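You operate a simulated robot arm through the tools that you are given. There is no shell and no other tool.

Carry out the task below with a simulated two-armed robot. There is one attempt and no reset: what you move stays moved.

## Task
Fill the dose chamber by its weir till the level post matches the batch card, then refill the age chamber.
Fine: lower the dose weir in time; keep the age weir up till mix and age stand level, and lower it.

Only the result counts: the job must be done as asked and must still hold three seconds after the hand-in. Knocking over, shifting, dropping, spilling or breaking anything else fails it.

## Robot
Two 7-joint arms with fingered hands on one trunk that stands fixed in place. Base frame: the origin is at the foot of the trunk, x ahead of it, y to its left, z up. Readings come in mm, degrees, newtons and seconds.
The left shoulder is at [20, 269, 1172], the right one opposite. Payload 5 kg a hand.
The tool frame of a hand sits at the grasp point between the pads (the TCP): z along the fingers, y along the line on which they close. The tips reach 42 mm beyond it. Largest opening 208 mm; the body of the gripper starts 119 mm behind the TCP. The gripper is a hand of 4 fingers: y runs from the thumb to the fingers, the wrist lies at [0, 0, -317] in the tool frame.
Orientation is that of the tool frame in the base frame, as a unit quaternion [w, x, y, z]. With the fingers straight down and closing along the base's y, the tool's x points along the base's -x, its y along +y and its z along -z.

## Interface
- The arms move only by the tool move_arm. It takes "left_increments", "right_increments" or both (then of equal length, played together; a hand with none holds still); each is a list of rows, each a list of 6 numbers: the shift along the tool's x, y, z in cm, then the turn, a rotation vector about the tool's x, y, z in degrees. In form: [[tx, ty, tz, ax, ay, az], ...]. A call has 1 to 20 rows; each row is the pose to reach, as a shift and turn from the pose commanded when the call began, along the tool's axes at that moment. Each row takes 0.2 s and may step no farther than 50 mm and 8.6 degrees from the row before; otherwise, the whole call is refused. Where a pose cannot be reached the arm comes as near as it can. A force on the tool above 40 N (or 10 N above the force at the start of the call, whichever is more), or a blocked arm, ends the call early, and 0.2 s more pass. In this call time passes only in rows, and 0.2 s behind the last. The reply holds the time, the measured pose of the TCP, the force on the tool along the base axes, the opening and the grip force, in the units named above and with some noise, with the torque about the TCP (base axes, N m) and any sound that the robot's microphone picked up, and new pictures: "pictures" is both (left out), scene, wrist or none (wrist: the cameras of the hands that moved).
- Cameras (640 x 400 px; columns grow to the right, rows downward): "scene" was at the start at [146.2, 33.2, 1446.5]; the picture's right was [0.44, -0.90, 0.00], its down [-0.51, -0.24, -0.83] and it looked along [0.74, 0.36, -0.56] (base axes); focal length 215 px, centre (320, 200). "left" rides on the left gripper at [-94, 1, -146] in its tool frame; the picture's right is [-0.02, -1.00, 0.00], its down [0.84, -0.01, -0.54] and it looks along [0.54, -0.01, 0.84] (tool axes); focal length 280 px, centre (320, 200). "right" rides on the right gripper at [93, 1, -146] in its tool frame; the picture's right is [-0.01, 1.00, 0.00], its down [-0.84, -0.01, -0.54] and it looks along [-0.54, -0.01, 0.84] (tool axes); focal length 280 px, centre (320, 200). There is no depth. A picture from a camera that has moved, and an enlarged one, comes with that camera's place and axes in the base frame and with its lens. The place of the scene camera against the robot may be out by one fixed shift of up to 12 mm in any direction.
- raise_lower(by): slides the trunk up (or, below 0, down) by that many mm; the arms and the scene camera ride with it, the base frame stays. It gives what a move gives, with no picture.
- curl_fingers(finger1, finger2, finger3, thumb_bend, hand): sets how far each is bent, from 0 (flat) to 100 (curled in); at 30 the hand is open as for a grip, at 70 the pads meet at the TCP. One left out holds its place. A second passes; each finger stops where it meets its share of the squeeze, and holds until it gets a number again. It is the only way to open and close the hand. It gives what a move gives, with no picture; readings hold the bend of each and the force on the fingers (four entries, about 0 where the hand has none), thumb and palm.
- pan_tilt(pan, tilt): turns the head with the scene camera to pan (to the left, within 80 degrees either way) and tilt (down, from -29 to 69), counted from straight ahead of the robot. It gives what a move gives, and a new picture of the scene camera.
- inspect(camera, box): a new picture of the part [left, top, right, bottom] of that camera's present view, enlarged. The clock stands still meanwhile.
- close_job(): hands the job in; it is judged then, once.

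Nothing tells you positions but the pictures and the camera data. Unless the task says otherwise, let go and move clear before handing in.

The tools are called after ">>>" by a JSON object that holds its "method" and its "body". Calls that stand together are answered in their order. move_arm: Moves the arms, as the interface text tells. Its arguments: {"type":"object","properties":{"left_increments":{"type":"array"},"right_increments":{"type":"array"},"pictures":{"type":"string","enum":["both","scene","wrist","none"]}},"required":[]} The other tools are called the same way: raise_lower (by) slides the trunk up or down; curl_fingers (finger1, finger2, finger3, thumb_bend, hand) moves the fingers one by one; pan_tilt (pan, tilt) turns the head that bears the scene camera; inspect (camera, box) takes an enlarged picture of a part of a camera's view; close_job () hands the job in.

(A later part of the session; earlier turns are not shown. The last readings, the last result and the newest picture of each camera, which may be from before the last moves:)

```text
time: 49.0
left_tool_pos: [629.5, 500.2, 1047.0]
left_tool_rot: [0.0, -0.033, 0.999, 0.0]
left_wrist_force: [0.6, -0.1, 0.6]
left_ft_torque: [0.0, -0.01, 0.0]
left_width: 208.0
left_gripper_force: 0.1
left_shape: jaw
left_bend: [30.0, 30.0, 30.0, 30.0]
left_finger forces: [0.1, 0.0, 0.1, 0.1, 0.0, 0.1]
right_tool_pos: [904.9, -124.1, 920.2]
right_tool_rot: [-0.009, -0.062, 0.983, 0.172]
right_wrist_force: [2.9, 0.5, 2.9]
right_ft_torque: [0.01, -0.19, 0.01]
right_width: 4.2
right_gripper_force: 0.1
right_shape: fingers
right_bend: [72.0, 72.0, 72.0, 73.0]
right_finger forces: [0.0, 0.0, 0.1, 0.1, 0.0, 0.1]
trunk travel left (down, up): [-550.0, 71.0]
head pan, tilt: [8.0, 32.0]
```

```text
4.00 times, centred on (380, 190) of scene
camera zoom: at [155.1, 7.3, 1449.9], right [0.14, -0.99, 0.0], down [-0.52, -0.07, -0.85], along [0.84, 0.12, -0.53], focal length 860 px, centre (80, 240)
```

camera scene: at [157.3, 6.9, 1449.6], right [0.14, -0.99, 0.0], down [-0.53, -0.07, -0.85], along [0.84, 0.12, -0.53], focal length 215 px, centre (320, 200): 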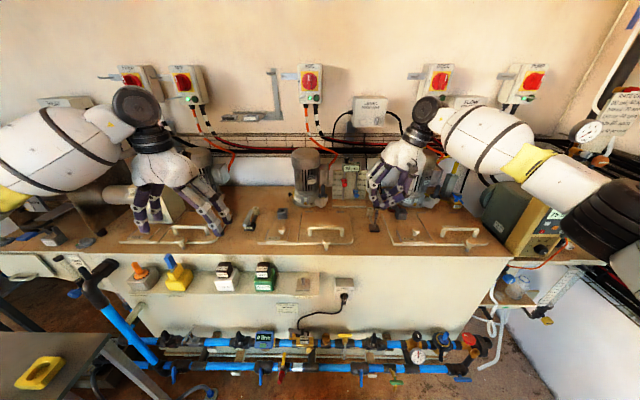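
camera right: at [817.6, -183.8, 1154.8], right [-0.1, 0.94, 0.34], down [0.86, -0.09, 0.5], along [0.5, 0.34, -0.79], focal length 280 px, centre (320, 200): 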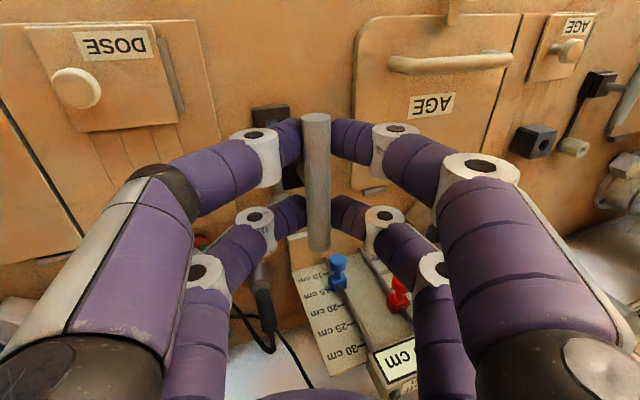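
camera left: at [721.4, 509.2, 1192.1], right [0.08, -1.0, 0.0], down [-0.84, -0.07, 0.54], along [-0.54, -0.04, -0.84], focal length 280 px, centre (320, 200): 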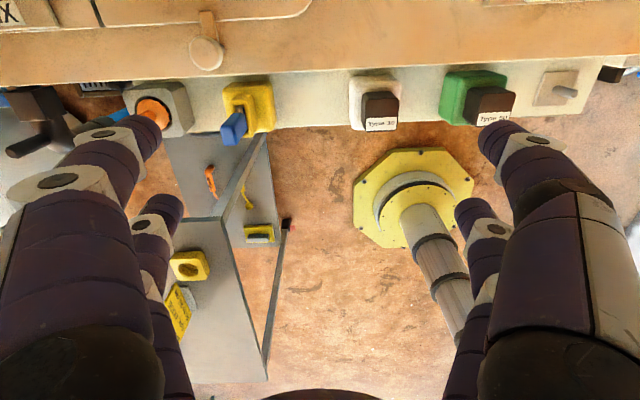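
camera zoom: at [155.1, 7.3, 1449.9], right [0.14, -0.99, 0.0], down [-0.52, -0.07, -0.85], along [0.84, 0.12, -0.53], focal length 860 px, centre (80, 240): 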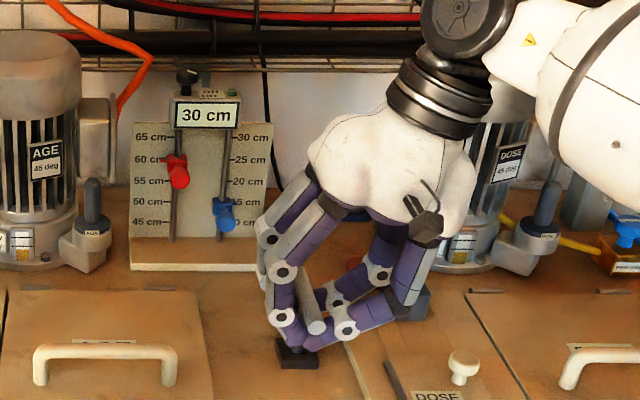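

The bar slipped out of the grip, and the fingers closed to about 4 mm. I need to see where the weir stands now, so I'll look closely.

>>> {"method": "inspect", "body": {"camera": "scene", "box": [360, 195, 420, 240]}}

>>> {"method": "inspect", "body": {"camera": "right", "box": [200, 60, 440, 300]}}

```text
8.89 times, centred on (390, 218) of scene
camera zoom: at [155.1, 7.3, 1449.9], right [0.14, -0.99, 0.0], down [-0.52, -0.07, -0.85], along [0.84, 0.12, -0.53], focal length 1911 px, centre (-302, 44)
```

zoom: 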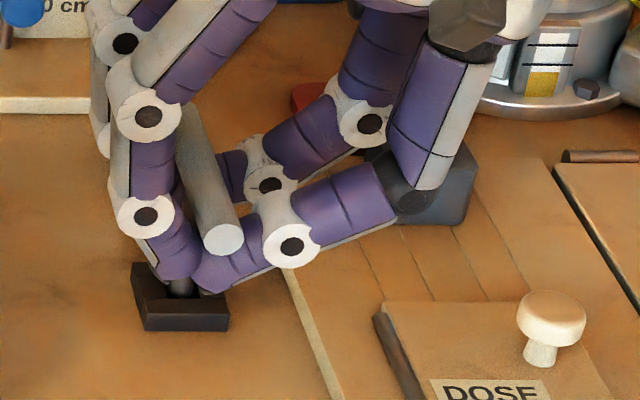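

```text
1.67 times, centred on (320, 180) of right
camera zoom: at [817.6, -183.2, 1058.3], right [-0.1, 0.94, 0.34], down [0.86, -0.09, 0.51], along [0.5, 0.34, -0.79], focal length 467 px, centre (320, 233)
```

zoom: 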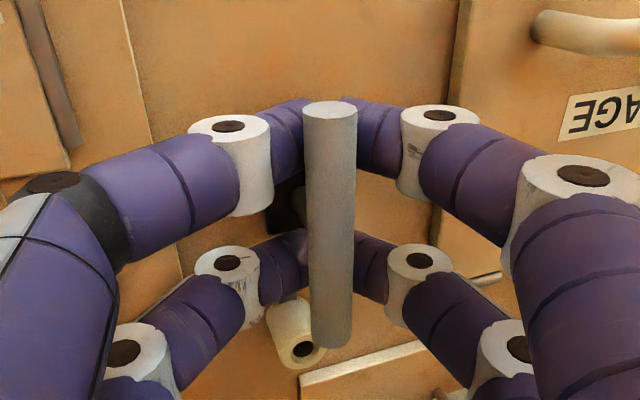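

The weir is still raised by about 17 mm: friction holds it, and the fingertips closed beneath the bar. I'll open, move up so the fingertips sit over the top of the bar, then press it down slowly.

>>> {"method": "curl_fingers", "body": {"hand": "right", "finger1": 57, "finger2": 57, "finger3": 57, "thumb_bend": 57}}

>>> {"method": "move_arm", "body": {"right_increments": [[0.09, 0.45, -2.86, 0, 0, 0]], "pictures": "wrist"}}

>>> {"method": "inspect", "body": {"camera": "scene", "box": [320, 140, 440, 240]}}

```text
time: 50.0
left_tool_pos: [629.2, 500.6, 1047.1]
left_tool_rot: [0.0, -0.032, 0.999, 0.0]
left_wrist_force: [0.4, -0.4, -0.2]
left_ft_torque: [-0.01, 0.0, 0.0]
left_width: 207.9
left_gripper_force: 0.1
left_shape: jaw
left_bend: [30.0, 30.0, 30.0, 30.0]
left_finger forces: [0.1, 0.0, 0.0, 0.1, 0.0, 0.0]
right_tool_pos: [904.9, -122.4, 920.7]
right_tool_rot: [-0.009, -0.061, 0.983, 0.171]
right_wrist_force: [-1.0, 0.4, -0.1]
right_ft_torque: [-0.01, 0.0, -0.02]
right_width: 80.5
right_gripper_force: 0.0
right_shape: fingers
right_bend: [56.0, 56.0, 56.0, 56.0]
right_finger forces: [0.0, 0.1, 0.0, 0.0, 0.1, 0.1]
trunk travel left (down, up): [-550.0, 71.0]
head pan, tilt: [8.0, 32.0]
```

```text
time: 50.4
left_tool_pos: [629.0, 499.6, 1046.2]
left_tool_rot: [0.001, -0.033, 0.999, 0.0]
left_wrist_force: [-1.0, -0.2, 1.7]
left_ft_torque: [-0.03, -0.11, 0.0]
left_width: 207.7
left_gripper_force: 0.1
left_shape: jaw
left_bend: [30.0, 30.0, 30.0, 30.0]
left_finger forces: [0.0, 0.0, 0.0, 0.1, 0.0, 0.0]
right_tool_pos: [903.0, -129.6, 948.9]
right_tool_rot: [-0.009, -0.061, 0.983, 0.172]
right_wrist_force: [0.0, 0.4, -0.5]
right_ft_torque: [-0.06, -0.06, 0.0]
right_width: 80.5
right_gripper_force: 0.0
right_shape: fingers
right_bend: [56.0, 56.0, 56.0, 56.0]
right_finger forces: [0.0, 0.1, 0.1, 0.0, 0.0, 0.1]
trunk travel left (down, up): [-550.0, 71.0]
head pan, tilt: [8.0, 32.0]
camera right: at [816.8, -189.3, 1087.2], right [-0.1, 0.94, 0.34], down [0.86, -0.09, 0.51], along [0.5, 0.34, -0.79], focal length 280 px, centre (320, 200)
```

right: 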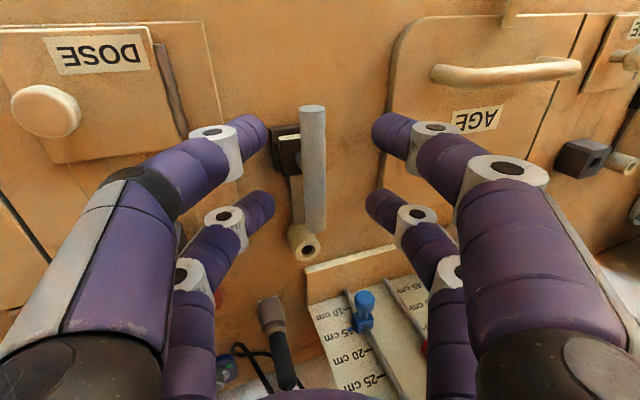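

```text
4.00 times, centred on (380, 190) of scene
camera zoom: at [154.3, 7.2, 1450.2], right [0.14, -0.99, 0.0], down [-0.52, -0.07, -0.85], along [0.84, 0.12, -0.53], focal length 860 px, centre (80, 240)
```

zoom: 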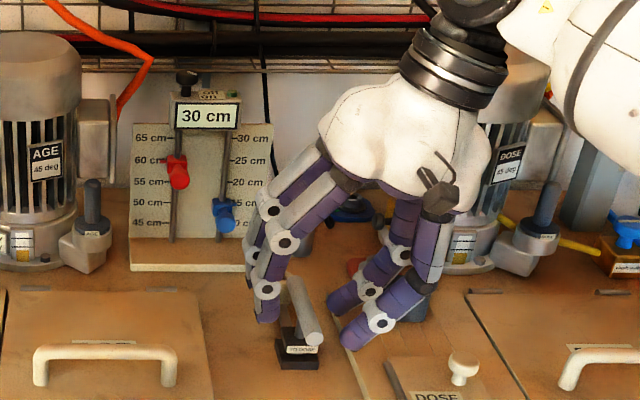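

I'll zoom in to see whether the weir sleeve is seated on its base.

>>> {"method": "inspect", "body": {"camera": "scene", "box": [375, 200, 415, 235]}}

>>> {"method": "inspect", "body": {"camera": "right", "box": [250, 90, 370, 270]}}

```text
11.43 times, centred on (395, 218) of scene
camera zoom: at [154.3, 7.2, 1450.2], right [0.14, -0.99, 0.0], down [-0.52, -0.07, -0.85], along [0.84, 0.12, -0.53], focal length 2458 px, centre (-537, 0)
```

zoom: 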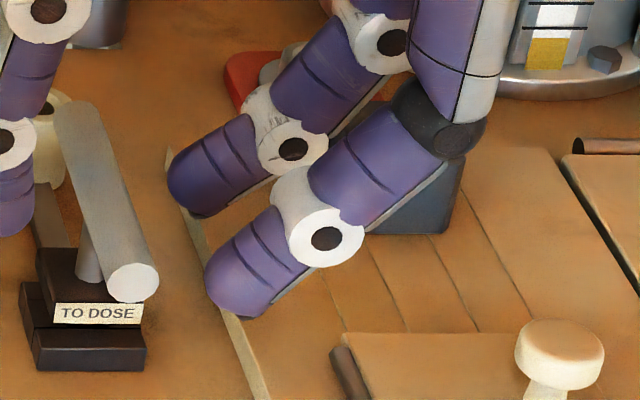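

```text
2.22 times, centred on (310, 180) of right
camera zoom: at [816.8, -189.3, 1087.2], right [-0.1, 0.94, 0.34], down [0.86, -0.09, 0.51], along [0.5, 0.34, -0.79], focal length 623 px, centre (342, 244)
```

zoom: 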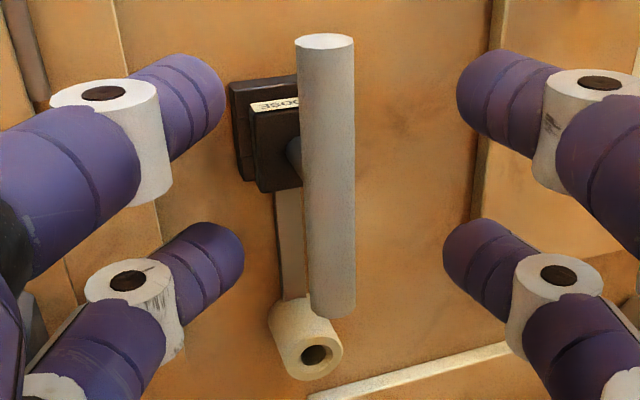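

The weir dropped nearly home by itself when released, but may sit a few mm high. I'll close the fingertips above the bar and press it gently to its seat, then watch the level.

>>> {"method": "curl_fingers", "body": {"hand": "right", "finger1": 70, "finger2": 70, "finger3": 70, "thumb_bend": 70}}

>>> {"method": "inspect", "body": {"camera": "scene", "box": [320, 140, 440, 240]}}

>>> {"method": "inspect", "body": {"camera": "right", "box": [200, 60, 440, 300]}}

```text
time: 51.4
left_tool_pos: [628.4, 500.2, 1045.7]
left_tool_rot: [0.0, -0.033, 0.999, 0.0]
left_wrist_force: [-0.9, -1.0, 0.2]
left_ft_torque: [0.01, -0.02, 0.0]
left_width: 208.0
left_gripper_force: 0.1
left_shape: jaw
left_bend: [30.0, 30.0, 30.0, 30.0]
left_finger forces: [0.1, 0.0, 0.0, 0.0, 0.1, 0.0]
right_tool_pos: [904.9, -130.9, 948.2]
right_tool_rot: [-0.01, -0.059, 0.983, 0.172]
right_wrist_force: [1.1, -9.8, -1.1]
right_ft_torque: [-0.38, -0.04, 0.07]
right_width: 16.1
right_gripper_force: 4.1
right_shape: fingers
right_bend: [70.0, 70.0, 68.0, 69.0]
right_finger forces: [0.0, 0.0, 3.4, 0.1, 5.2, 0.0]
trunk travel left (down, up): [-550.0, 71.0]
head pan, tilt: [8.0, 32.0]
```

```text
4.00 times, centred on (380, 190) of scene
camera zoom: at [155.3, 6.5, 1449.9], right [0.14, -0.99, 0.0], down [-0.52, -0.07, -0.85], along [0.84, 0.12, -0.53], focal length 860 px, centre (80, 240)
```

zoom: 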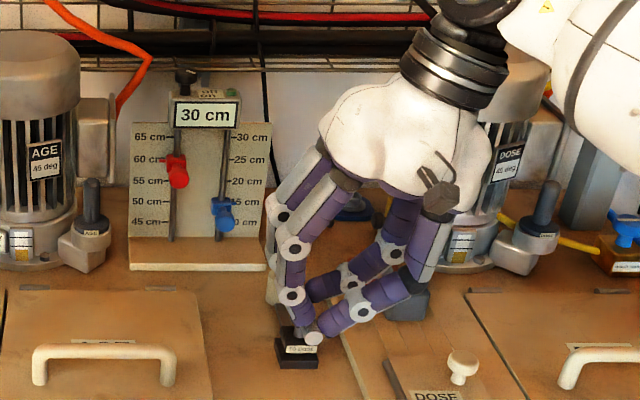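

```text
1.67 times, centred on (320, 180) of right
camera zoom: at [817.6, -190.6, 1086.1], right [-0.1, 0.94, 0.34], down [0.86, -0.09, 0.5], along [0.5, 0.34, -0.79], focal length 467 px, centre (320, 233)
```

zoom: 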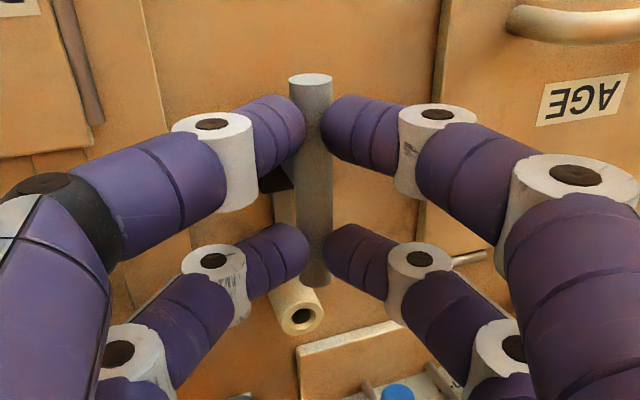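

The fingertips sit over the top of the bar, and the level still shows 30 cm. I'll press down slowly.

>>> {"method": "move_arm", "body": {"right_increments": [[0, -0.35, 0.3, 0, 0, 0], [0, -0.5, 0.65, 0, 0, 0], [0, -0.65, 1.0, 0, 0, 0], [0, -0.75, 1.3, 0, 0, 0]], "pictures": "wrist"}}

>>> {"method": "inspect", "body": {"camera": "scene", "box": [320, 140, 440, 240]}}

>>> {"method": "inspect", "body": {"camera": "scene", "box": [375, 200, 415, 235]}}

```text
time: 52.4
left_tool_pos: [627.8, 499.5, 1046.7]
left_tool_rot: [0.001, -0.033, 0.999, 0.0]
left_wrist_force: [0.4, 0.0, -0.1]
left_ft_torque: [-0.01, 0.01, 0.01]
left_width: 207.8
left_gripper_force: 0.0
left_shape: jaw
left_bend: [30.0, 30.0, 30.0, 30.0]
left_finger forces: [0.0, 0.0, 0.0, 0.1, 0.0, 0.1]
right_tool_pos: [903.5, -132.8, 936.2]
right_tool_rot: [-0.008, -0.06, 0.983, 0.172]
right_wrist_force: [-2.2, -10.6, 21.6]
right_ft_torque: [-0.14, 0.19, 0.1]
right_width: 14.9
right_gripper_force: 12.9
right_shape: fingers
right_bend: [69.0, 70.0, 69.0, 70.0]
right_finger forces: [6.1, 5.6, 5.2, 0.0, 9.2, 0.0]
trunk travel left (down, up): [-550.0, 71.0]
head pan, tilt: [8.0, 32.0]
camera right: at [817.6, -192.5, 1074.6], right [-0.1, 0.93, 0.34], down [0.86, -0.09, 0.51], along [0.5, 0.34, -0.79], focal length 280 px, centre (320, 200)
```

right: 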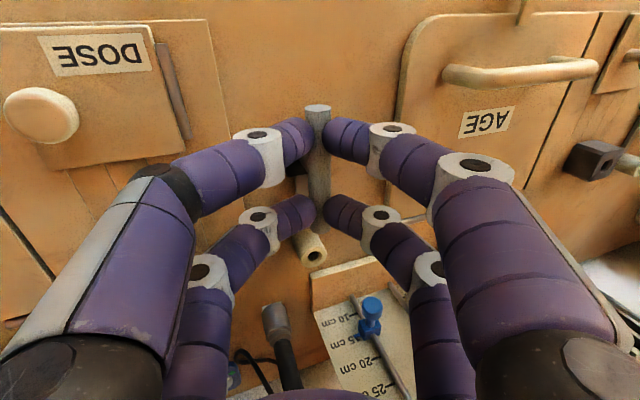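

```text
4.00 times, centred on (380, 190) of scene
camera zoom: at [153.8, 6.7, 1450.3], right [0.14, -0.99, 0.0], down [-0.52, -0.07, -0.85], along [0.84, 0.12, -0.53], focal length 860 px, centre (80, 240)
```

zoom: 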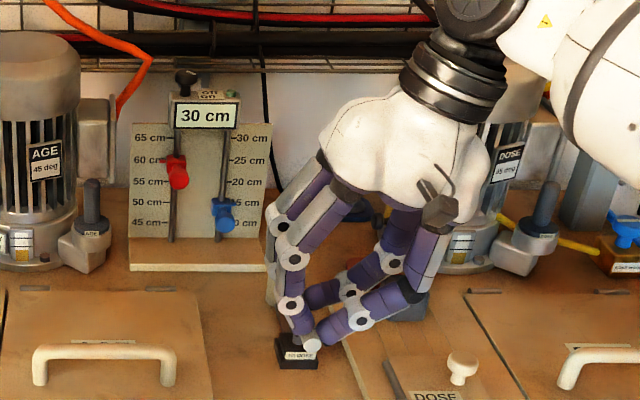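

```text
11.43 times, centred on (395, 218) of scene
camera zoom: at [153.8, 6.7, 1450.3], right [0.14, -0.99, 0.0], down [-0.52, -0.07, -0.85], along [0.84, 0.12, -0.53], focal length 2458 px, centre (-537, 0)
```

zoom: 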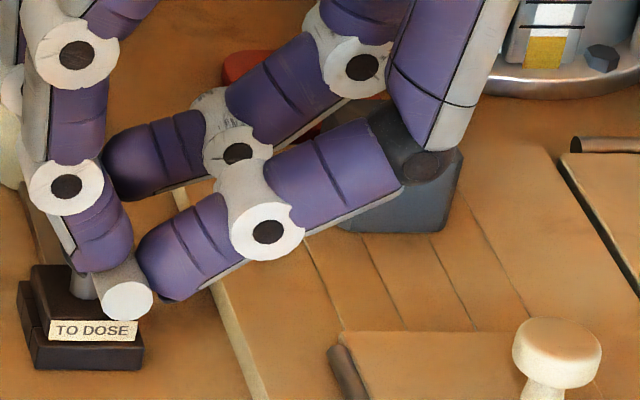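

The handle is back at its original height, so the dose weir is seated. I'll wait two seconds to see whether the post reading holds at 30.

>>> {"method": "move_arm", "body": {"right_increments": [[0, 0, 0, 0, 0, 0], [0, 0, 0, 0, 0, 0], [0, 0, 0, 0, 0, 0], [0, 0, 0, 0, 0, 0], [0, 0, 0, 0, 0, 0], [0, 0, 0, 0, 0, 0], [0, 0, 0, 0, 0, 0], [0, 0, 0, 0, 0, 0], [0, 0, 0, 0, 0, 0]], "pictures": "none"}}

>>> {"method": "inspect", "body": {"camera": "scene", "box": [320, 140, 440, 240]}}

```text
time: 54.4
left_tool_pos: [627.0, 499.1, 1047.5]
left_tool_rot: [0.001, -0.033, 0.999, 0.0]
left_wrist_force: [0.0, 0.0, 0.2]
left_ft_torque: [0.0, 0.03, 0.03]
left_width: 208.0
left_gripper_force: 0.1
left_shape: jaw
left_bend: [30.0, 30.0, 30.0, 30.0]
left_finger forces: [0.0, 0.0, 0.1, 0.0, 0.1, 0.1]
right_tool_pos: [903.4, -132.0, 935.9]
right_tool_rot: [-0.008, -0.061, 0.983, 0.172]
right_wrist_force: [5.5, -11.1, 34.5]
right_ft_torque: [0.01, -0.05, 0.07]
right_width: 14.8
right_gripper_force: 18.7
right_shape: fingers
right_bend: [69.0, 69.0, 69.0, 70.0]
right_finger forces: [9.9, 9.5, 7.0, 0.1, 12.2, 0.0]
trunk travel left (down, up): [-550.0, 71.0]
head pan, tilt: [8.0, 32.0]
```

```text
4.00 times, centred on (380, 190) of scene
camera zoom: at [153.4, 6.8, 1450.2], right [0.14, -0.99, 0.0], down [-0.52, -0.07, -0.85], along [0.84, 0.12, -0.53], focal length 860 px, centre (80, 240)
```

zoom: 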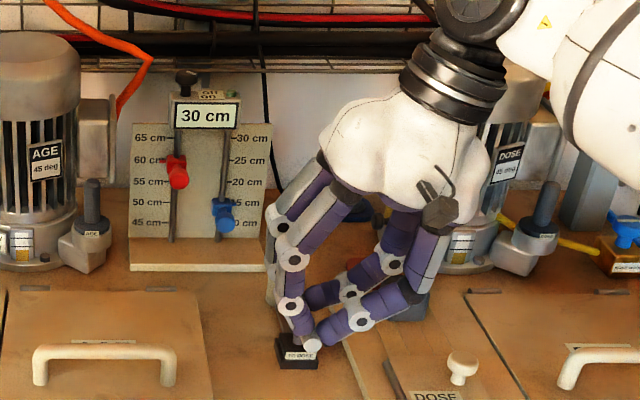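

It holds at 30 with the weir down, so the display may step by 5 cm. I'll open the fingers, go back down around the bar, regrip, and then reopen while checking at short intervals.

>>> {"method": "curl_fingers", "body": {"hand": "right", "finger1": 57, "finger2": 57, "finger3": 57, "thumb_bend": 57}}

>>> {"method": "move_arm", "body": {"right_increments": [[-0.1, 0.04, 0.9, 0, 0, 0], [-0.2, 0.08, 1.88, 0, 0, 0]], "pictures": "wrist"}}

>>> {"method": "curl_fingers", "body": {"hand": "right", "finger1": 78, "finger2": 78, "finger3": 78, "thumb_bend": 78}}

>>> {"method": "inspect", "body": {"camera": "scene", "box": [320, 140, 440, 240]}}

>>> {"method": "inspect", "body": {"camera": "right", "box": [200, 60, 440, 300]}}

```text
time: 55.4
left_tool_pos: [628.9, 499.9, 1045.6]
left_tool_rot: [0.0, -0.034, 0.999, 0.0]
left_wrist_force: [0.0, 0.5, 0.1]
left_ft_torque: [0.01, 0.04, 0.05]
left_width: 207.9
left_gripper_force: 0.1
left_shape: jaw
left_bend: [30.0, 30.0, 30.0, 30.0]
left_finger forces: [0.0, 0.0, 0.0, 0.0, 0.1, 0.0]
right_tool_pos: [905.0, -133.0, 933.3]
right_tool_rot: [-0.009, -0.061, 0.983, 0.172]
right_wrist_force: [0.4, 0.9, -0.1]
right_ft_torque: [0.02, 0.03, 0.0]
right_width: 80.4
right_gripper_force: 0.1
right_shape: fingers
right_bend: [56.0, 56.0, 56.0, 56.0]
right_finger forces: [0.1, 0.0, 0.0, 0.0, 0.1, 0.0]
trunk travel left (down, up): [-550.0, 71.0]
head pan, tilt: [8.0, 32.0]
```

```text
time: 56.0
left_tool_pos: [630.1, 499.7, 1047.1]
left_tool_rot: [0.0, -0.034, 0.999, -0.001]
left_wrist_force: [0.0, 0.1, 0.4]
left_ft_torque: [0.0, 0.01, 0.03]
left_width: 208.1
left_gripper_force: 0.0
left_shape: jaw
left_bend: [30.0, 30.0, 30.0, 30.0]
left_finger forces: [0.1, 0.0, 0.1, 0.0, 0.0, 0.1]
right_tool_pos: [906.7, -122.7, 916.6]
right_tool_rot: [-0.01, -0.062, 0.983, 0.172]
right_wrist_force: [0.0, 1.2, -0.5]
right_ft_torque: [0.01, 0.04, -0.03]
right_width: 80.5
right_gripper_force: 0.1
right_shape: fingers
right_bend: [56.0, 56.0, 56.0, 56.0]
right_finger forces: [0.0, 0.0, 0.1, 0.1, 0.1, 0.1]
trunk travel left (down, up): [-550.0, 71.0]
head pan, tilt: [8.0, 32.0]
camera right: at [819.3, -183.5, 1054.8], right [-0.1, 0.94, 0.34], down [0.86, -0.09, 0.5], along [0.5, 0.34, -0.79], focal length 280 px, centre (320, 200)
```

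right: 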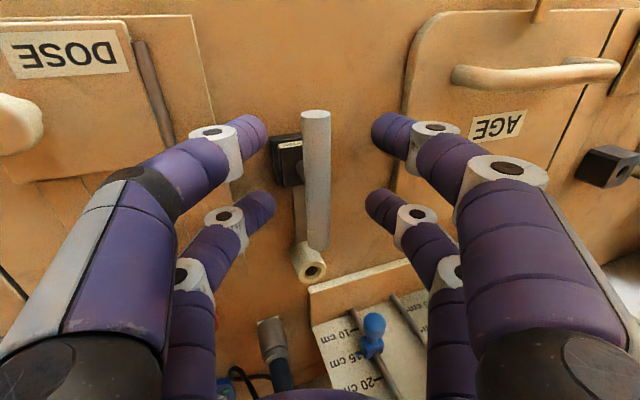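

```text
time: 57.0
left_tool_pos: [630.0, 499.0, 1046.9]
left_tool_rot: [0.0, -0.033, 0.999, 0.0]
left_wrist_force: [-0.4, 0.4, 1.2]
left_ft_torque: [0.05, 0.01, 0.02]
left_width: 208.2
left_gripper_force: 0.0
left_shape: jaw
left_bend: [30.0, 30.0, 30.0, 30.0]
left_finger forces: [0.0, 0.1, 0.0, 0.0, 0.0, 0.0]
right_tool_pos: [905.5, -125.7, 916.4]
right_tool_rot: [-0.009, -0.06, 0.983, 0.172]
right_wrist_force: [-3.0, -5.8, -10.6]
right_ft_torque: [-0.09, -0.19, 0.35]
right_width: 14.4
right_gripper_force: 26.9
right_shape: fingers
right_bend: [71.0, 71.0, 71.0, 68.0]
right_finger forces: [10.0, 10.0, 10.2, 0.1, 23.4, 0.1]
trunk travel left (down, up): [-550.0, 71.0]
head pan, tilt: [8.0, 32.0]
```

```text
4.00 times, centred on (380, 190) of scene
camera zoom: at [155.7, 6.7, 1449.8], right [0.14, -0.99, 0.0], down [-0.53, -0.07, -0.85], along [0.84, 0.12, -0.53], focal length 860 px, centre (80, 240)
```

zoom: 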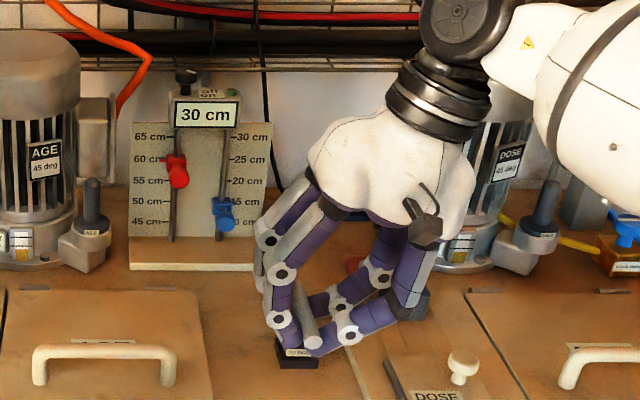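

```text
1.67 times, centred on (320, 180) of right
camera zoom: at [819.7, -184.5, 1054.1], right [-0.1, 0.94, 0.34], down [0.86, -0.09, 0.5], along [0.5, 0.34, -0.79], focal length 467 px, centre (320, 233)
```

zoom: 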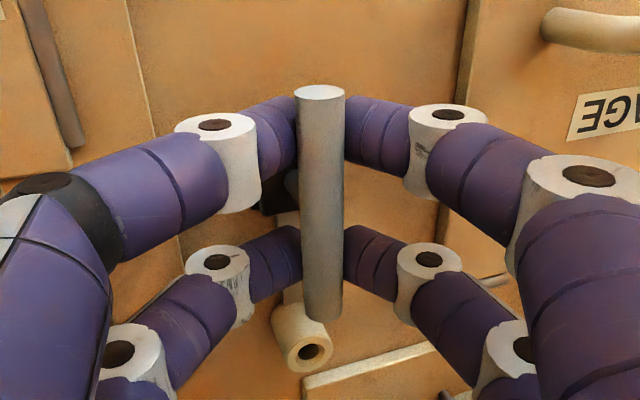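

Gripped again, and the level is 30 at t=57. I'll raise the weir to about 90 mm (just short of the stop) and check the post at short intervals.

>>> {"method": "move_arm", "body": {"right_increments": [[-0.05, 0.76, -2.1, 0, 0, 0], [-0.1, 1.52, -4.2, 0, 0, 0], [-0.15, 2.28, -6.3, 0, 0, 0], [-0.2, 3.05, -8.46, 0, 0, 0]], "pictures": "none"}}

>>> {"method": "inspect", "body": {"camera": "scene", "box": [320, 140, 440, 240]}}

```text
time: 58.0
left_tool_pos: [629.0, 499.4, 1047.5]
left_tool_rot: [0.0, -0.034, 0.999, 0.0]
left_wrist_force: [-0.1, 0.7, 0.2]
left_ft_torque: [0.0, -0.05, -0.01]
left_width: 207.7
left_gripper_force: 0.1
left_shape: jaw
left_bend: [30.0, 30.0, 30.0, 30.0]
left_finger forces: [0.0, 0.0, 0.1, 0.0, 0.0, 0.1]
right_tool_pos: [906.1, -125.0, 1007.3]
right_tool_rot: [-0.009, -0.06, 0.983, 0.172]
right_wrist_force: [-17.2, -8.7, -7.9]
right_ft_torque: [-0.16, 0.11, 0.52]
right_width: 14.3
right_gripper_force: 25.8
right_shape: fingers
right_bend: [71.0, 72.0, 71.0, 68.0]
right_finger forces: [9.8, 9.9, 9.6, 0.0, 23.3, 0.0]
trunk travel left (down, up): [-550.0, 71.0]
head pan, tilt: [8.0, 32.0]
```

```text
4.00 times, centred on (380, 190) of scene
camera zoom: at [154.4, 6.7, 1450.0], right [0.14, -0.99, 0.0], down [-0.52, -0.07, -0.85], along [0.84, 0.12, -0.53], focal length 860 px, centre (80, 240)
```

zoom: 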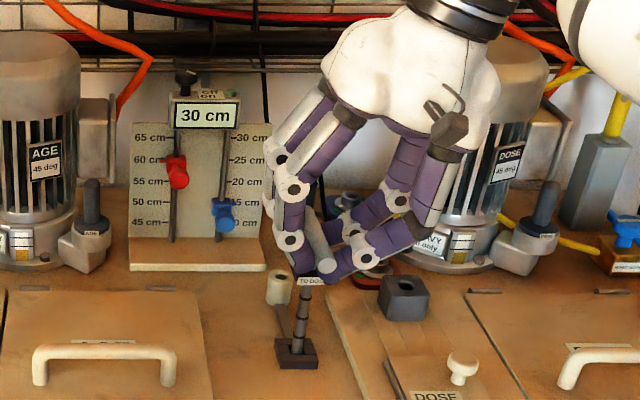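

It's up about 91 mm and the post still reads 30. I'll hold in short steps, easing the side force a little.

>>> {"method": "move_arm", "body": {"right_increments": [[0.15, 0, 0, 0, 0, 0], [0.15, 0, 0, 0, 0, 0]], "pictures": "none"}}

>>> {"method": "inspect", "body": {"camera": "scene", "box": [345, 155, 385, 185]}}

```text
time: 58.6
left_tool_pos: [627.6, 500.5, 1045.7]
left_tool_rot: [-0.001, -0.033, 0.999, 0.0]
left_wrist_force: [0.1, -0.6, -0.1]
left_ft_torque: [0.08, 0.01, -0.02]
left_width: 208.0
left_gripper_force: 0.2
left_shape: jaw
left_bend: [30.0, 30.0, 30.0, 30.0]
left_finger forces: [0.0, 0.1, 0.0, 0.0, 0.0, 0.1]
right_tool_pos: [905.5, -124.3, 1008.4]
right_tool_rot: [-0.009, -0.06, 0.983, 0.171]
right_wrist_force: [-3.8, -9.2, -4.0]
right_ft_torque: [-0.15, -0.09, 0.47]
right_width: 13.5
right_gripper_force: 25.3
right_shape: fingers
right_bend: [72.0, 72.0, 71.0, 71.0]
right_finger forces: [9.1, 9.6, 8.7, 0.1, 22.5, 0.0]
trunk travel left (down, up): [-550.0, 71.0]
head pan, tilt: [8.0, 32.0]
```

```text
13.33 times, centred on (365, 170) of scene
camera zoom: at [155.1, 6.6, 1449.9], right [0.14, -0.99, 0.0], down [-0.52, -0.07, -0.85], along [0.84, 0.12, -0.53], focal length 2867 px, centre (-280, 600)
```

zoom: 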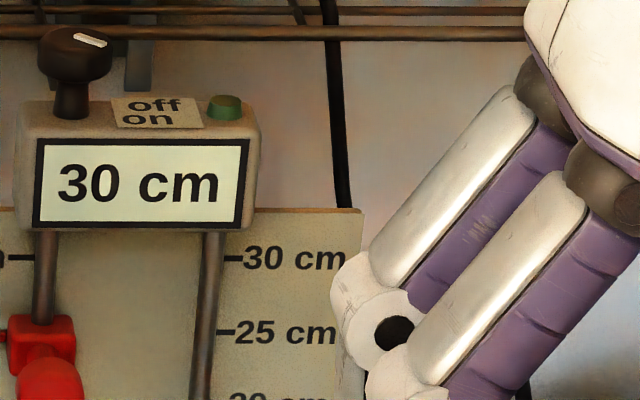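

Still 30 at t=58.6, so I'll step on.

>>> {"method": "move_arm", "body": {"right_increments": [[0, 0, 0, 0, 0, 0], [0, 0, 0, 0, 0, 0]], "pictures": "none"}}

>>> {"method": "inspect", "body": {"camera": "scene", "box": [320, 140, 440, 240]}}

```text
time: 59.2
left_tool_pos: [629.1, 498.7, 1045.7]
left_tool_rot: [0.001, -0.032, 0.999, -0.001]
left_wrist_force: [-0.3, 0.7, 0.2]
left_ft_torque: [0.0, -0.02, 0.02]
left_width: 208.2
left_gripper_force: 0.2
left_shape: jaw
left_bend: [30.0, 30.0, 30.0, 30.0]
left_finger forces: [0.0, 0.1, 0.0, 0.0, 0.0, 0.1]
right_tool_pos: [905.5, -124.7, 1007.4]
right_tool_rot: [-0.008, -0.06, 0.983, 0.172]
right_wrist_force: [-1.1, -11.5, -2.4]
right_ft_torque: [-0.2, -0.2, 0.46]
right_width: 13.1
right_gripper_force: 24.4
right_shape: fingers
right_bend: [72.0, 72.0, 71.0, 71.0]
right_finger forces: [8.8, 9.2, 8.2, 0.0, 21.8, 0.0]
trunk travel left (down, up): [-550.0, 71.0]
head pan, tilt: [8.0, 32.0]
```

```text
4.00 times, centred on (380, 190) of scene
camera zoom: at [155.3, 6.5, 1449.9], right [0.14, -0.99, 0.0], down [-0.52, -0.07, -0.85], along [0.84, 0.12, -0.53], focal length 860 px, centre (80, 240)
```

zoom: 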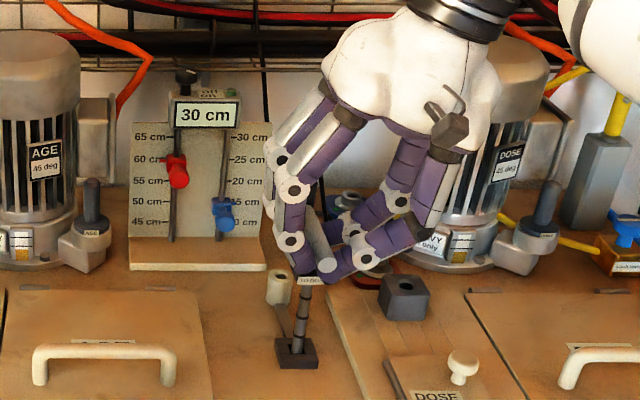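

Still 30 at t=59.2 with the weir steady, so I'll continue in short steps.

>>> {"method": "move_arm", "body": {"right_increments": [[0, 0, 0, 0, 0, 0], [0, 0, 0, 0, 0, 0]], "pictures": "none"}}

>>> {"method": "inspect", "body": {"camera": "scene", "box": [320, 140, 440, 240]}}

```text
time: 59.8
left_tool_pos: [629.4, 500.4, 1046.5]
left_tool_rot: [0.0, -0.033, 0.999, 0.0]
left_wrist_force: [-0.3, -0.2, -1.1]
left_ft_torque: [0.03, -0.01, 0.05]
left_width: 207.8
left_gripper_force: 0.1
left_shape: jaw
left_bend: [30.0, 30.0, 30.0, 30.0]
left_finger forces: [0.1, 0.0, 0.0, 0.0, 0.0, 0.1]
right_tool_pos: [906.1, -125.5, 1007.3]
right_tool_rot: [-0.009, -0.06, 0.983, 0.172]
right_wrist_force: [0.9, -12.7, -2.4]
right_ft_torque: [-0.18, -0.2, 0.43]
right_width: 13.2
right_gripper_force: 23.8
right_shape: fingers
right_bend: [72.0, 72.0, 71.0, 72.0]
right_finger forces: [8.7, 8.9, 8.0, 0.1, 21.8, 0.0]
trunk travel left (down, up): [-550.0, 71.0]
head pan, tilt: [8.0, 32.0]
```

```text
4.00 times, centred on (380, 190) of scene
camera zoom: at [155.5, 6.4, 1449.8], right [0.14, -0.99, 0.0], down [-0.52, -0.07, -0.85], along [0.84, 0.12, -0.53], focal length 860 px, centre (80, 240)
```

zoom: 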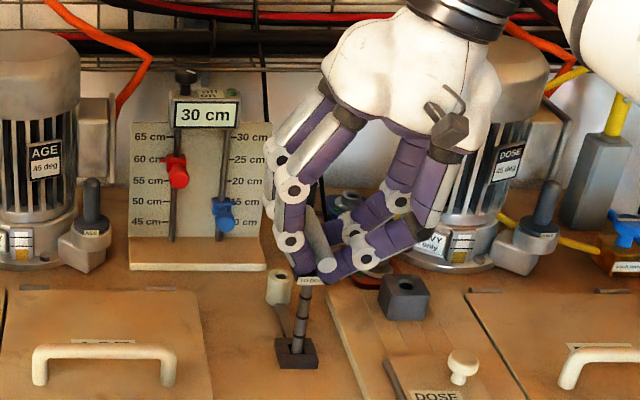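

Still 30 at t=59.8. I'll continue.

>>> {"method": "move_arm", "body": {"right_increments": [[0, 0, 0, 0, 0, 0], [0, 0, 0, 0, 0, 0]], "pictures": "none"}}

>>> {"method": "inspect", "body": {"camera": "scene", "box": [320, 140, 440, 240]}}

```text
time: 60.4
left_tool_pos: [629.3, 498.9, 1046.1]
left_tool_rot: [0.0, -0.033, 0.999, 0.0]
left_wrist_force: [0.5, -0.2, 0.9]
left_ft_torque: [0.0, -0.02, -0.01]
left_width: 207.8
left_gripper_force: 0.0
left_shape: jaw
left_bend: [30.0, 30.0, 30.0, 30.0]
left_finger forces: [0.1, 0.1, 0.0, 0.0, 0.1, 0.1]
right_tool_pos: [906.2, -124.5, 1006.6]
right_tool_rot: [-0.01, -0.06, 0.983, 0.172]
right_wrist_force: [0.6, -13.6, -2.7]
right_ft_torque: [-0.27, -0.21, 0.44]
right_width: 13.0
right_gripper_force: 24.1
right_shape: fingers
right_bend: [72.0, 72.0, 71.0, 72.0]
right_finger forces: [8.7, 8.8, 8.1, 0.0, 22.1, 0.0]
trunk travel left (down, up): [-550.0, 71.0]
head pan, tilt: [8.0, 32.0]
```

```text
4.00 times, centred on (380, 190) of scene
camera zoom: at [155.5, 6.3, 1449.8], right [0.14, -0.99, 0.0], down [-0.53, -0.07, -0.85], along [0.84, 0.12, -0.53], focal length 860 px, centre (80, 240)
```

zoom: 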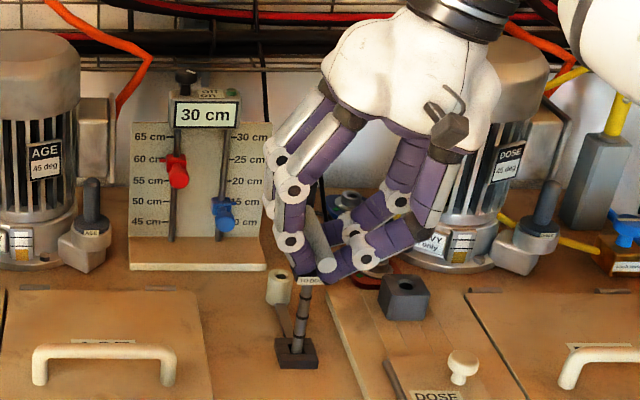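

Still 30 at t=60.4. I'll continue.

>>> {"method": "move_arm", "body": {"right_increments": [[0, 0, 0, 0, 0, 0], [0, 0, 0, 0, 0, 0]], "pictures": "none"}}

>>> {"method": "inspect", "body": {"camera": "scene", "box": [320, 140, 440, 240]}}

```text
time: 61.0
left_tool_pos: [628.6, 499.8, 1046.1]
left_tool_rot: [0.001, -0.034, 0.999, 0.0]
left_wrist_force: [-0.1, 0.6, 0.9]
left_ft_torque: [0.0, -0.02, 0.03]
left_width: 207.8
left_gripper_force: 0.0
left_shape: jaw
left_bend: [30.0, 30.0, 30.0, 30.0]
left_finger forces: [0.1, 0.0, 0.2, 0.0, 0.0, 0.0]
right_tool_pos: [905.6, -123.8, 1006.7]
right_tool_rot: [-0.01, -0.06, 0.983, 0.172]
right_wrist_force: [2.5, -13.6, -3.6]
right_ft_torque: [-0.25, -0.22, 0.38]
right_width: 13.1
right_gripper_force: 24.3
right_shape: fingers
right_bend: [72.0, 72.0, 71.0, 72.0]
right_finger forces: [8.6, 8.8, 8.2, 0.0, 22.3, 0.1]
trunk travel left (down, up): [-550.0, 71.0]
head pan, tilt: [8.0, 32.0]
```

```text
4.00 times, centred on (380, 190) of scene
camera zoom: at [155.5, 6.3, 1449.8], right [0.14, -0.99, 0.0], down [-0.53, -0.07, -0.85], along [0.84, 0.12, -0.53], focal length 860 px, centre (80, 240)
```

zoom: 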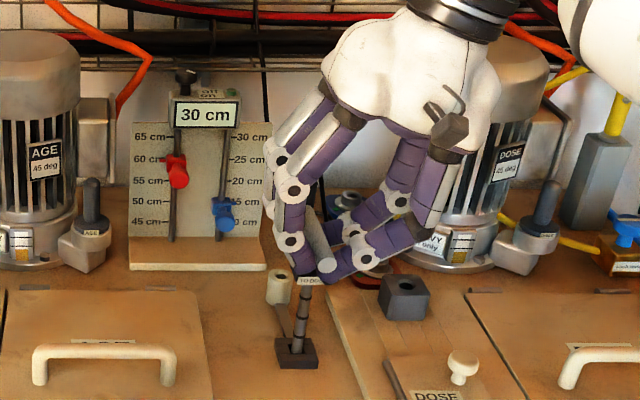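

Still 30 at t=61.0. I'll keep going in the same small steps.

>>> {"method": "move_arm", "body": {"right_increments": [[0, 0, 0, 0, 0, 0], [0, 0, 0, 0, 0, 0]], "pictures": "none"}}

>>> {"method": "inspect", "body": {"camera": "scene", "box": [320, 140, 440, 240]}}

```text
time: 61.6
left_tool_pos: [630.0, 499.5, 1045.7]
left_tool_rot: [0.0, -0.033, 0.999, 0.001]
left_wrist_force: [-0.3, 0.8, 0.0]
left_ft_torque: [-0.02, -0.01, -0.03]
left_width: 208.0
left_gripper_force: 0.0
left_shape: jaw
left_bend: [30.0, 30.0, 30.0, 30.0]
left_finger forces: [0.0, 0.1, 0.0, 0.0, 0.1, 0.1]
right_tool_pos: [905.4, -124.7, 1006.3]
right_tool_rot: [-0.009, -0.059, 0.983, 0.171]
right_wrist_force: [2.3, -12.5, -3.2]
right_ft_torque: [-0.2, -0.2, 0.44]
right_width: 12.8
right_gripper_force: 24.0
right_shape: fingers
right_bend: [72.0, 72.0, 71.0, 71.0]
right_finger forces: [8.6, 8.8, 8.4, 0.0, 22.5, 0.0]
trunk travel left (down, up): [-550.0, 71.0]
head pan, tilt: [8.0, 32.0]
```

```text
4.00 times, centred on (380, 190) of scene
camera zoom: at [155.6, 6.3, 1449.8], right [0.14, -0.99, 0.0], down [-0.53, -0.07, -0.85], along [0.84, 0.12, -0.53], focal length 860 px, centre (80, 240)
```

zoom: 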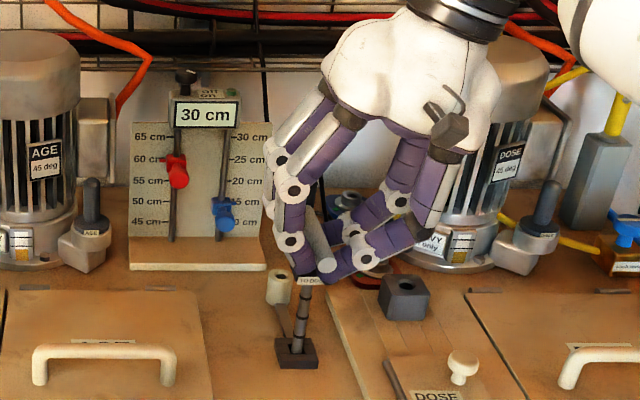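

Still 30 at t=61.6. I'll continue.

>>> {"method": "move_arm", "body": {"right_increments": [[0, 0, 0, 0, 0, 0], [0, 0, 0, 0, 0, 0]], "pictures": "none"}}

>>> {"method": "inspect", "body": {"camera": "scene", "box": [320, 140, 440, 240]}}

```text
time: 62.2
left_tool_pos: [629.2, 499.6, 1047.0]
left_tool_rot: [-0.001, -0.033, 0.999, 0.0]
left_wrist_force: [-0.1, 0.1, 0.2]
left_ft_torque: [0.01, 0.0, -0.04]
left_width: 207.8
left_gripper_force: 0.0
left_shape: jaw
left_bend: [30.0, 30.0, 30.0, 30.0]
left_finger forces: [0.1, 0.0, 0.0, 0.1, 0.0, 0.0]
right_tool_pos: [906.0, -124.9, 1006.0]
right_tool_rot: [-0.009, -0.06, 0.983, 0.172]
right_wrist_force: [2.9, -13.3, -3.2]
right_ft_torque: [-0.25, -0.2, 0.43]
right_width: 13.0
right_gripper_force: 24.7
right_shape: fingers
right_bend: [72.0, 72.0, 71.0, 71.0]
right_finger forces: [8.6, 8.7, 8.3, 0.1, 22.4, 0.1]
trunk travel left (down, up): [-550.0, 71.0]
head pan, tilt: [8.0, 32.0]
```

```text
4.00 times, centred on (380, 190) of scene
camera zoom: at [155.6, 6.3, 1449.8], right [0.14, -0.99, 0.0], down [-0.53, -0.07, -0.85], along [0.84, 0.12, -0.53], focal length 860 px, centre (80, 240)
```

zoom: 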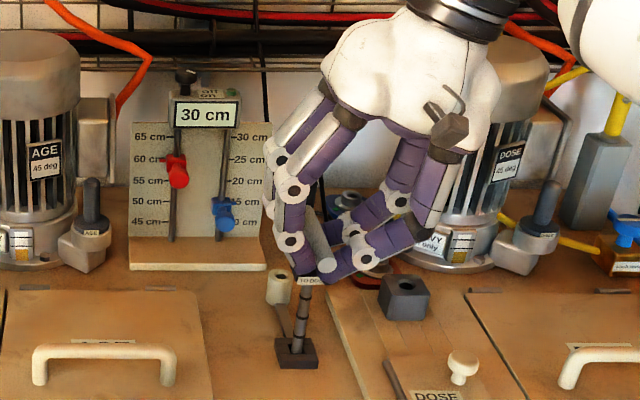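

Still 30 at t=62.2. I'll continue in small steps.

>>> {"method": "move_arm", "body": {"right_increments": [[0, 0, 0, 0, 0, 0], [0, 0, 0, 0, 0, 0]], "pictures": "none"}}

>>> {"method": "inspect", "body": {"camera": "scene", "box": [320, 140, 440, 240]}}

```text
time: 62.8
left_tool_pos: [628.8, 498.3, 1046.2]
left_tool_rot: [0.001, -0.033, 0.999, 0.0]
left_wrist_force: [0.1, 0.0, -0.4]
left_ft_torque: [-0.01, 0.03, 0.01]
left_width: 208.2
left_gripper_force: 0.0
left_shape: jaw
left_bend: [30.0, 30.0, 30.0, 30.0]
left_finger forces: [0.1, 0.0, 0.0, 0.0, 0.1, 0.1]
right_tool_pos: [905.7, -123.4, 1006.2]
right_tool_rot: [-0.009, -0.062, 0.983, 0.172]
right_wrist_force: [2.5, -13.2, -2.8]
right_ft_torque: [-0.25, -0.24, 0.44]
right_width: 13.1
right_gripper_force: 24.2
right_shape: fingers
right_bend: [72.0, 72.0, 71.0, 71.0]
right_finger forces: [8.6, 8.9, 8.3, 0.1, 22.4, 0.0]
trunk travel left (down, up): [-550.0, 71.0]
head pan, tilt: [8.0, 32.0]
```

```text
4.00 times, centred on (380, 190) of scene
camera zoom: at [155.6, 6.3, 1449.8], right [0.14, -0.99, 0.0], down [-0.53, -0.07, -0.85], along [0.84, 0.12, -0.53], focal length 860 px, centre (80, 240)
```

zoom: 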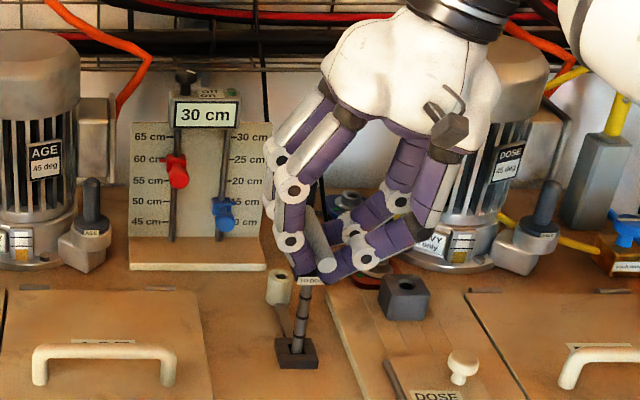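

Still 30 at t=62.8. I'll keep stepping.

>>> {"method": "move_arm", "body": {"right_increments": [[0, 0, 0, 0, 0, 0], [0, 0, 0, 0, 0, 0], [0, 0, 0, 0, 0, 0]], "pictures": "none"}}

>>> {"method": "inspect", "body": {"camera": "scene", "box": [320, 140, 440, 240]}}

```text
time: 63.6
left_tool_pos: [629.3, 500.2, 1047.2]
left_tool_rot: [0.0, -0.034, 0.999, 0.0]
left_wrist_force: [-0.3, 0.7, -0.1]
left_ft_torque: [0.0, -0.02, 0.01]
left_width: 207.8
left_gripper_force: 0.1
left_shape: jaw
left_bend: [30.0, 30.0, 30.0, 30.0]
left_finger forces: [0.0, 0.0, 0.0, 0.1, 0.1, 0.0]
right_tool_pos: [905.3, -126.1, 1007.1]
right_tool_rot: [-0.01, -0.06, 0.983, 0.172]
right_wrist_force: [2.4, -14.0, -3.7]
right_ft_torque: [-0.26, -0.24, 0.43]
right_width: 13.1
right_gripper_force: 24.2
right_shape: fingers
right_bend: [72.0, 72.0, 71.0, 71.0]
right_finger forces: [8.6, 8.7, 8.3, 0.0, 22.3, 0.0]
trunk travel left (down, up): [-550.0, 71.0]
head pan, tilt: [8.0, 32.0]
```

```text
4.00 times, centred on (380, 190) of scene
camera zoom: at [155.6, 6.3, 1449.8], right [0.14, -0.99, 0.0], down [-0.53, -0.07, -0.85], along [0.84, 0.12, -0.53], focal length 860 px, centre (80, 240)
```

zoom: 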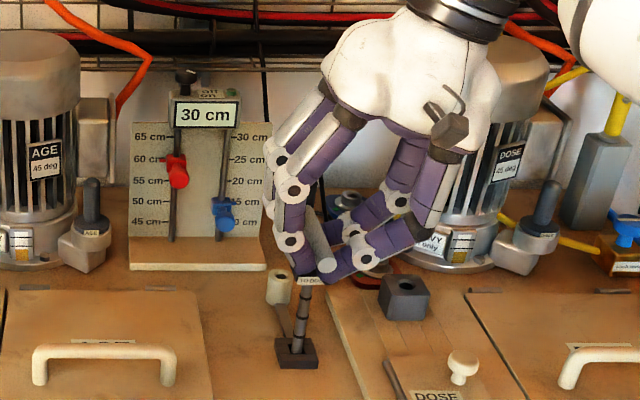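

Still 30 at t=63.6. I'll continue.

>>> {"method": "move_arm", "body": {"right_increments": [[0, 0, 0, 0, 0, 0], [0, 0, 0, 0, 0, 0]], "pictures": "none"}}

>>> {"method": "inspect", "body": {"camera": "scene", "box": [345, 155, 385, 185]}}

```text
time: 64.2
left_tool_pos: [629.2, 498.9, 1046.6]
left_tool_rot: [0.001, -0.033, 0.999, 0.0]
left_wrist_force: [0.3, -0.8, -0.3]
left_ft_torque: [-0.03, -0.02, -0.02]
left_width: 208.2
left_gripper_force: 0.1
left_shape: jaw
left_bend: [30.0, 30.0, 30.0, 30.0]
left_finger forces: [0.0, 0.0, 0.0, 0.0, 0.0, 0.0]
right_tool_pos: [907.1, -124.4, 1006.6]
right_tool_rot: [-0.01, -0.06, 0.983, 0.172]
right_wrist_force: [3.4, -13.3, -3.5]
right_ft_torque: [-0.25, -0.21, 0.42]
right_width: 12.9
right_gripper_force: 24.5
right_shape: fingers
right_bend: [72.0, 72.0, 71.0, 71.0]
right_finger forces: [8.5, 8.8, 8.3, 0.1, 22.4, 0.0]
trunk travel left (down, up): [-550.0, 71.0]
head pan, tilt: [8.0, 32.0]
```

```text
13.33 times, centred on (365, 170) of scene
camera zoom: at [155.6, 6.3, 1449.8], right [0.14, -0.99, 0.0], down [-0.53, -0.07, -0.85], along [0.84, 0.12, -0.53], focal length 2867 px, centre (-280, 600)
```

zoom: 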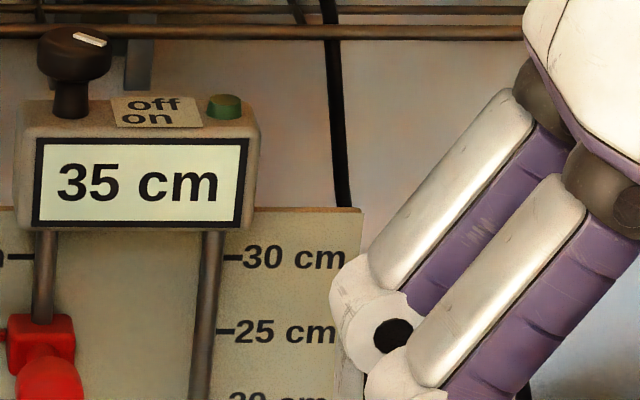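

The post has just changed to 35 cm at t=64.2, which matches the card. I'll lower the dose weir now, smoothly so the bar doesn't slip.

>>> {"method": "move_arm", "body": {"right_increments": [[0.01, -0.6, 1.66, 0, 0, 0], [0.02, -1.2, 3.32, 0, 0, 0], [0.03, -1.8, 4.98, 0, 0, 0], [0.04, -2.4, 6.65, 0, 0, 0], [0.05, -2.85, 7.9, 0, 0, 0], [0.05, -3.07, 8.5, 0, 0, 0]], "pictures": "none"}}

>>> {"method": "inspect", "body": {"camera": "scene", "box": [320, 140, 440, 240]}}

>>> {"method": "inspect", "body": {"camera": "scene", "box": [375, 200, 415, 235]}}

```text
time: 65.6
left_tool_pos: [628.7, 500.8, 1045.1]
left_tool_rot: [0.0, -0.033, 0.999, 0.0]
left_wrist_force: [-0.6, 0.5, -0.8]
left_ft_torque: [-0.04, 0.01, -0.02]
left_width: 207.9
left_gripper_force: 0.0
left_shape: jaw
left_bend: [30.0, 30.0, 30.0, 30.0]
left_finger forces: [0.0, 0.0, 0.0, 0.1, 0.1, 0.1]
right_tool_pos: [906.0, -123.8, 915.3]
right_tool_rot: [-0.01, -0.06, 0.983, 0.172]
right_wrist_force: [0.4, 0.0, 0.8]
right_ft_torque: [0.0, 0.03, 0.0]
right_width: 3.5
right_gripper_force: 0.1
right_shape: fingers
right_bend: [72.0, 72.0, 72.0, 74.0]
right_finger forces: [0.0, 0.1, 0.1, 0.0, 0.0, 0.1]
trunk travel left (down, up): [-550.0, 71.0]
head pan, tilt: [8.0, 32.0]
```

```text
4.00 times, centred on (380, 190) of scene
camera zoom: at [155.5, 7.1, 1449.8], right [0.14, -0.99, 0.0], down [-0.52, -0.07, -0.85], along [0.84, 0.12, -0.53], focal length 860 px, centre (80, 240)
```

zoom: 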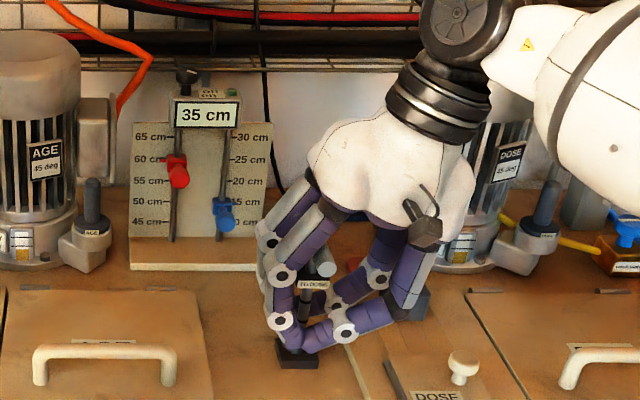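

```text
11.43 times, centred on (395, 218) of scene
camera zoom: at [155.5, 7.1, 1449.8], right [0.14, -0.99, 0.0], down [-0.52, -0.07, -0.85], along [0.84, 0.12, -0.53], focal length 2458 px, centre (-537, 0)
```

zoom: 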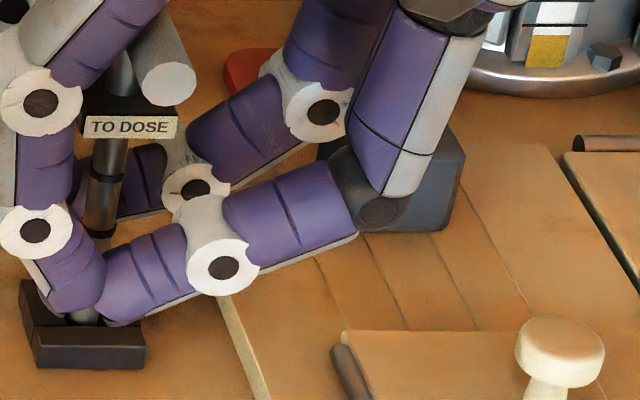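

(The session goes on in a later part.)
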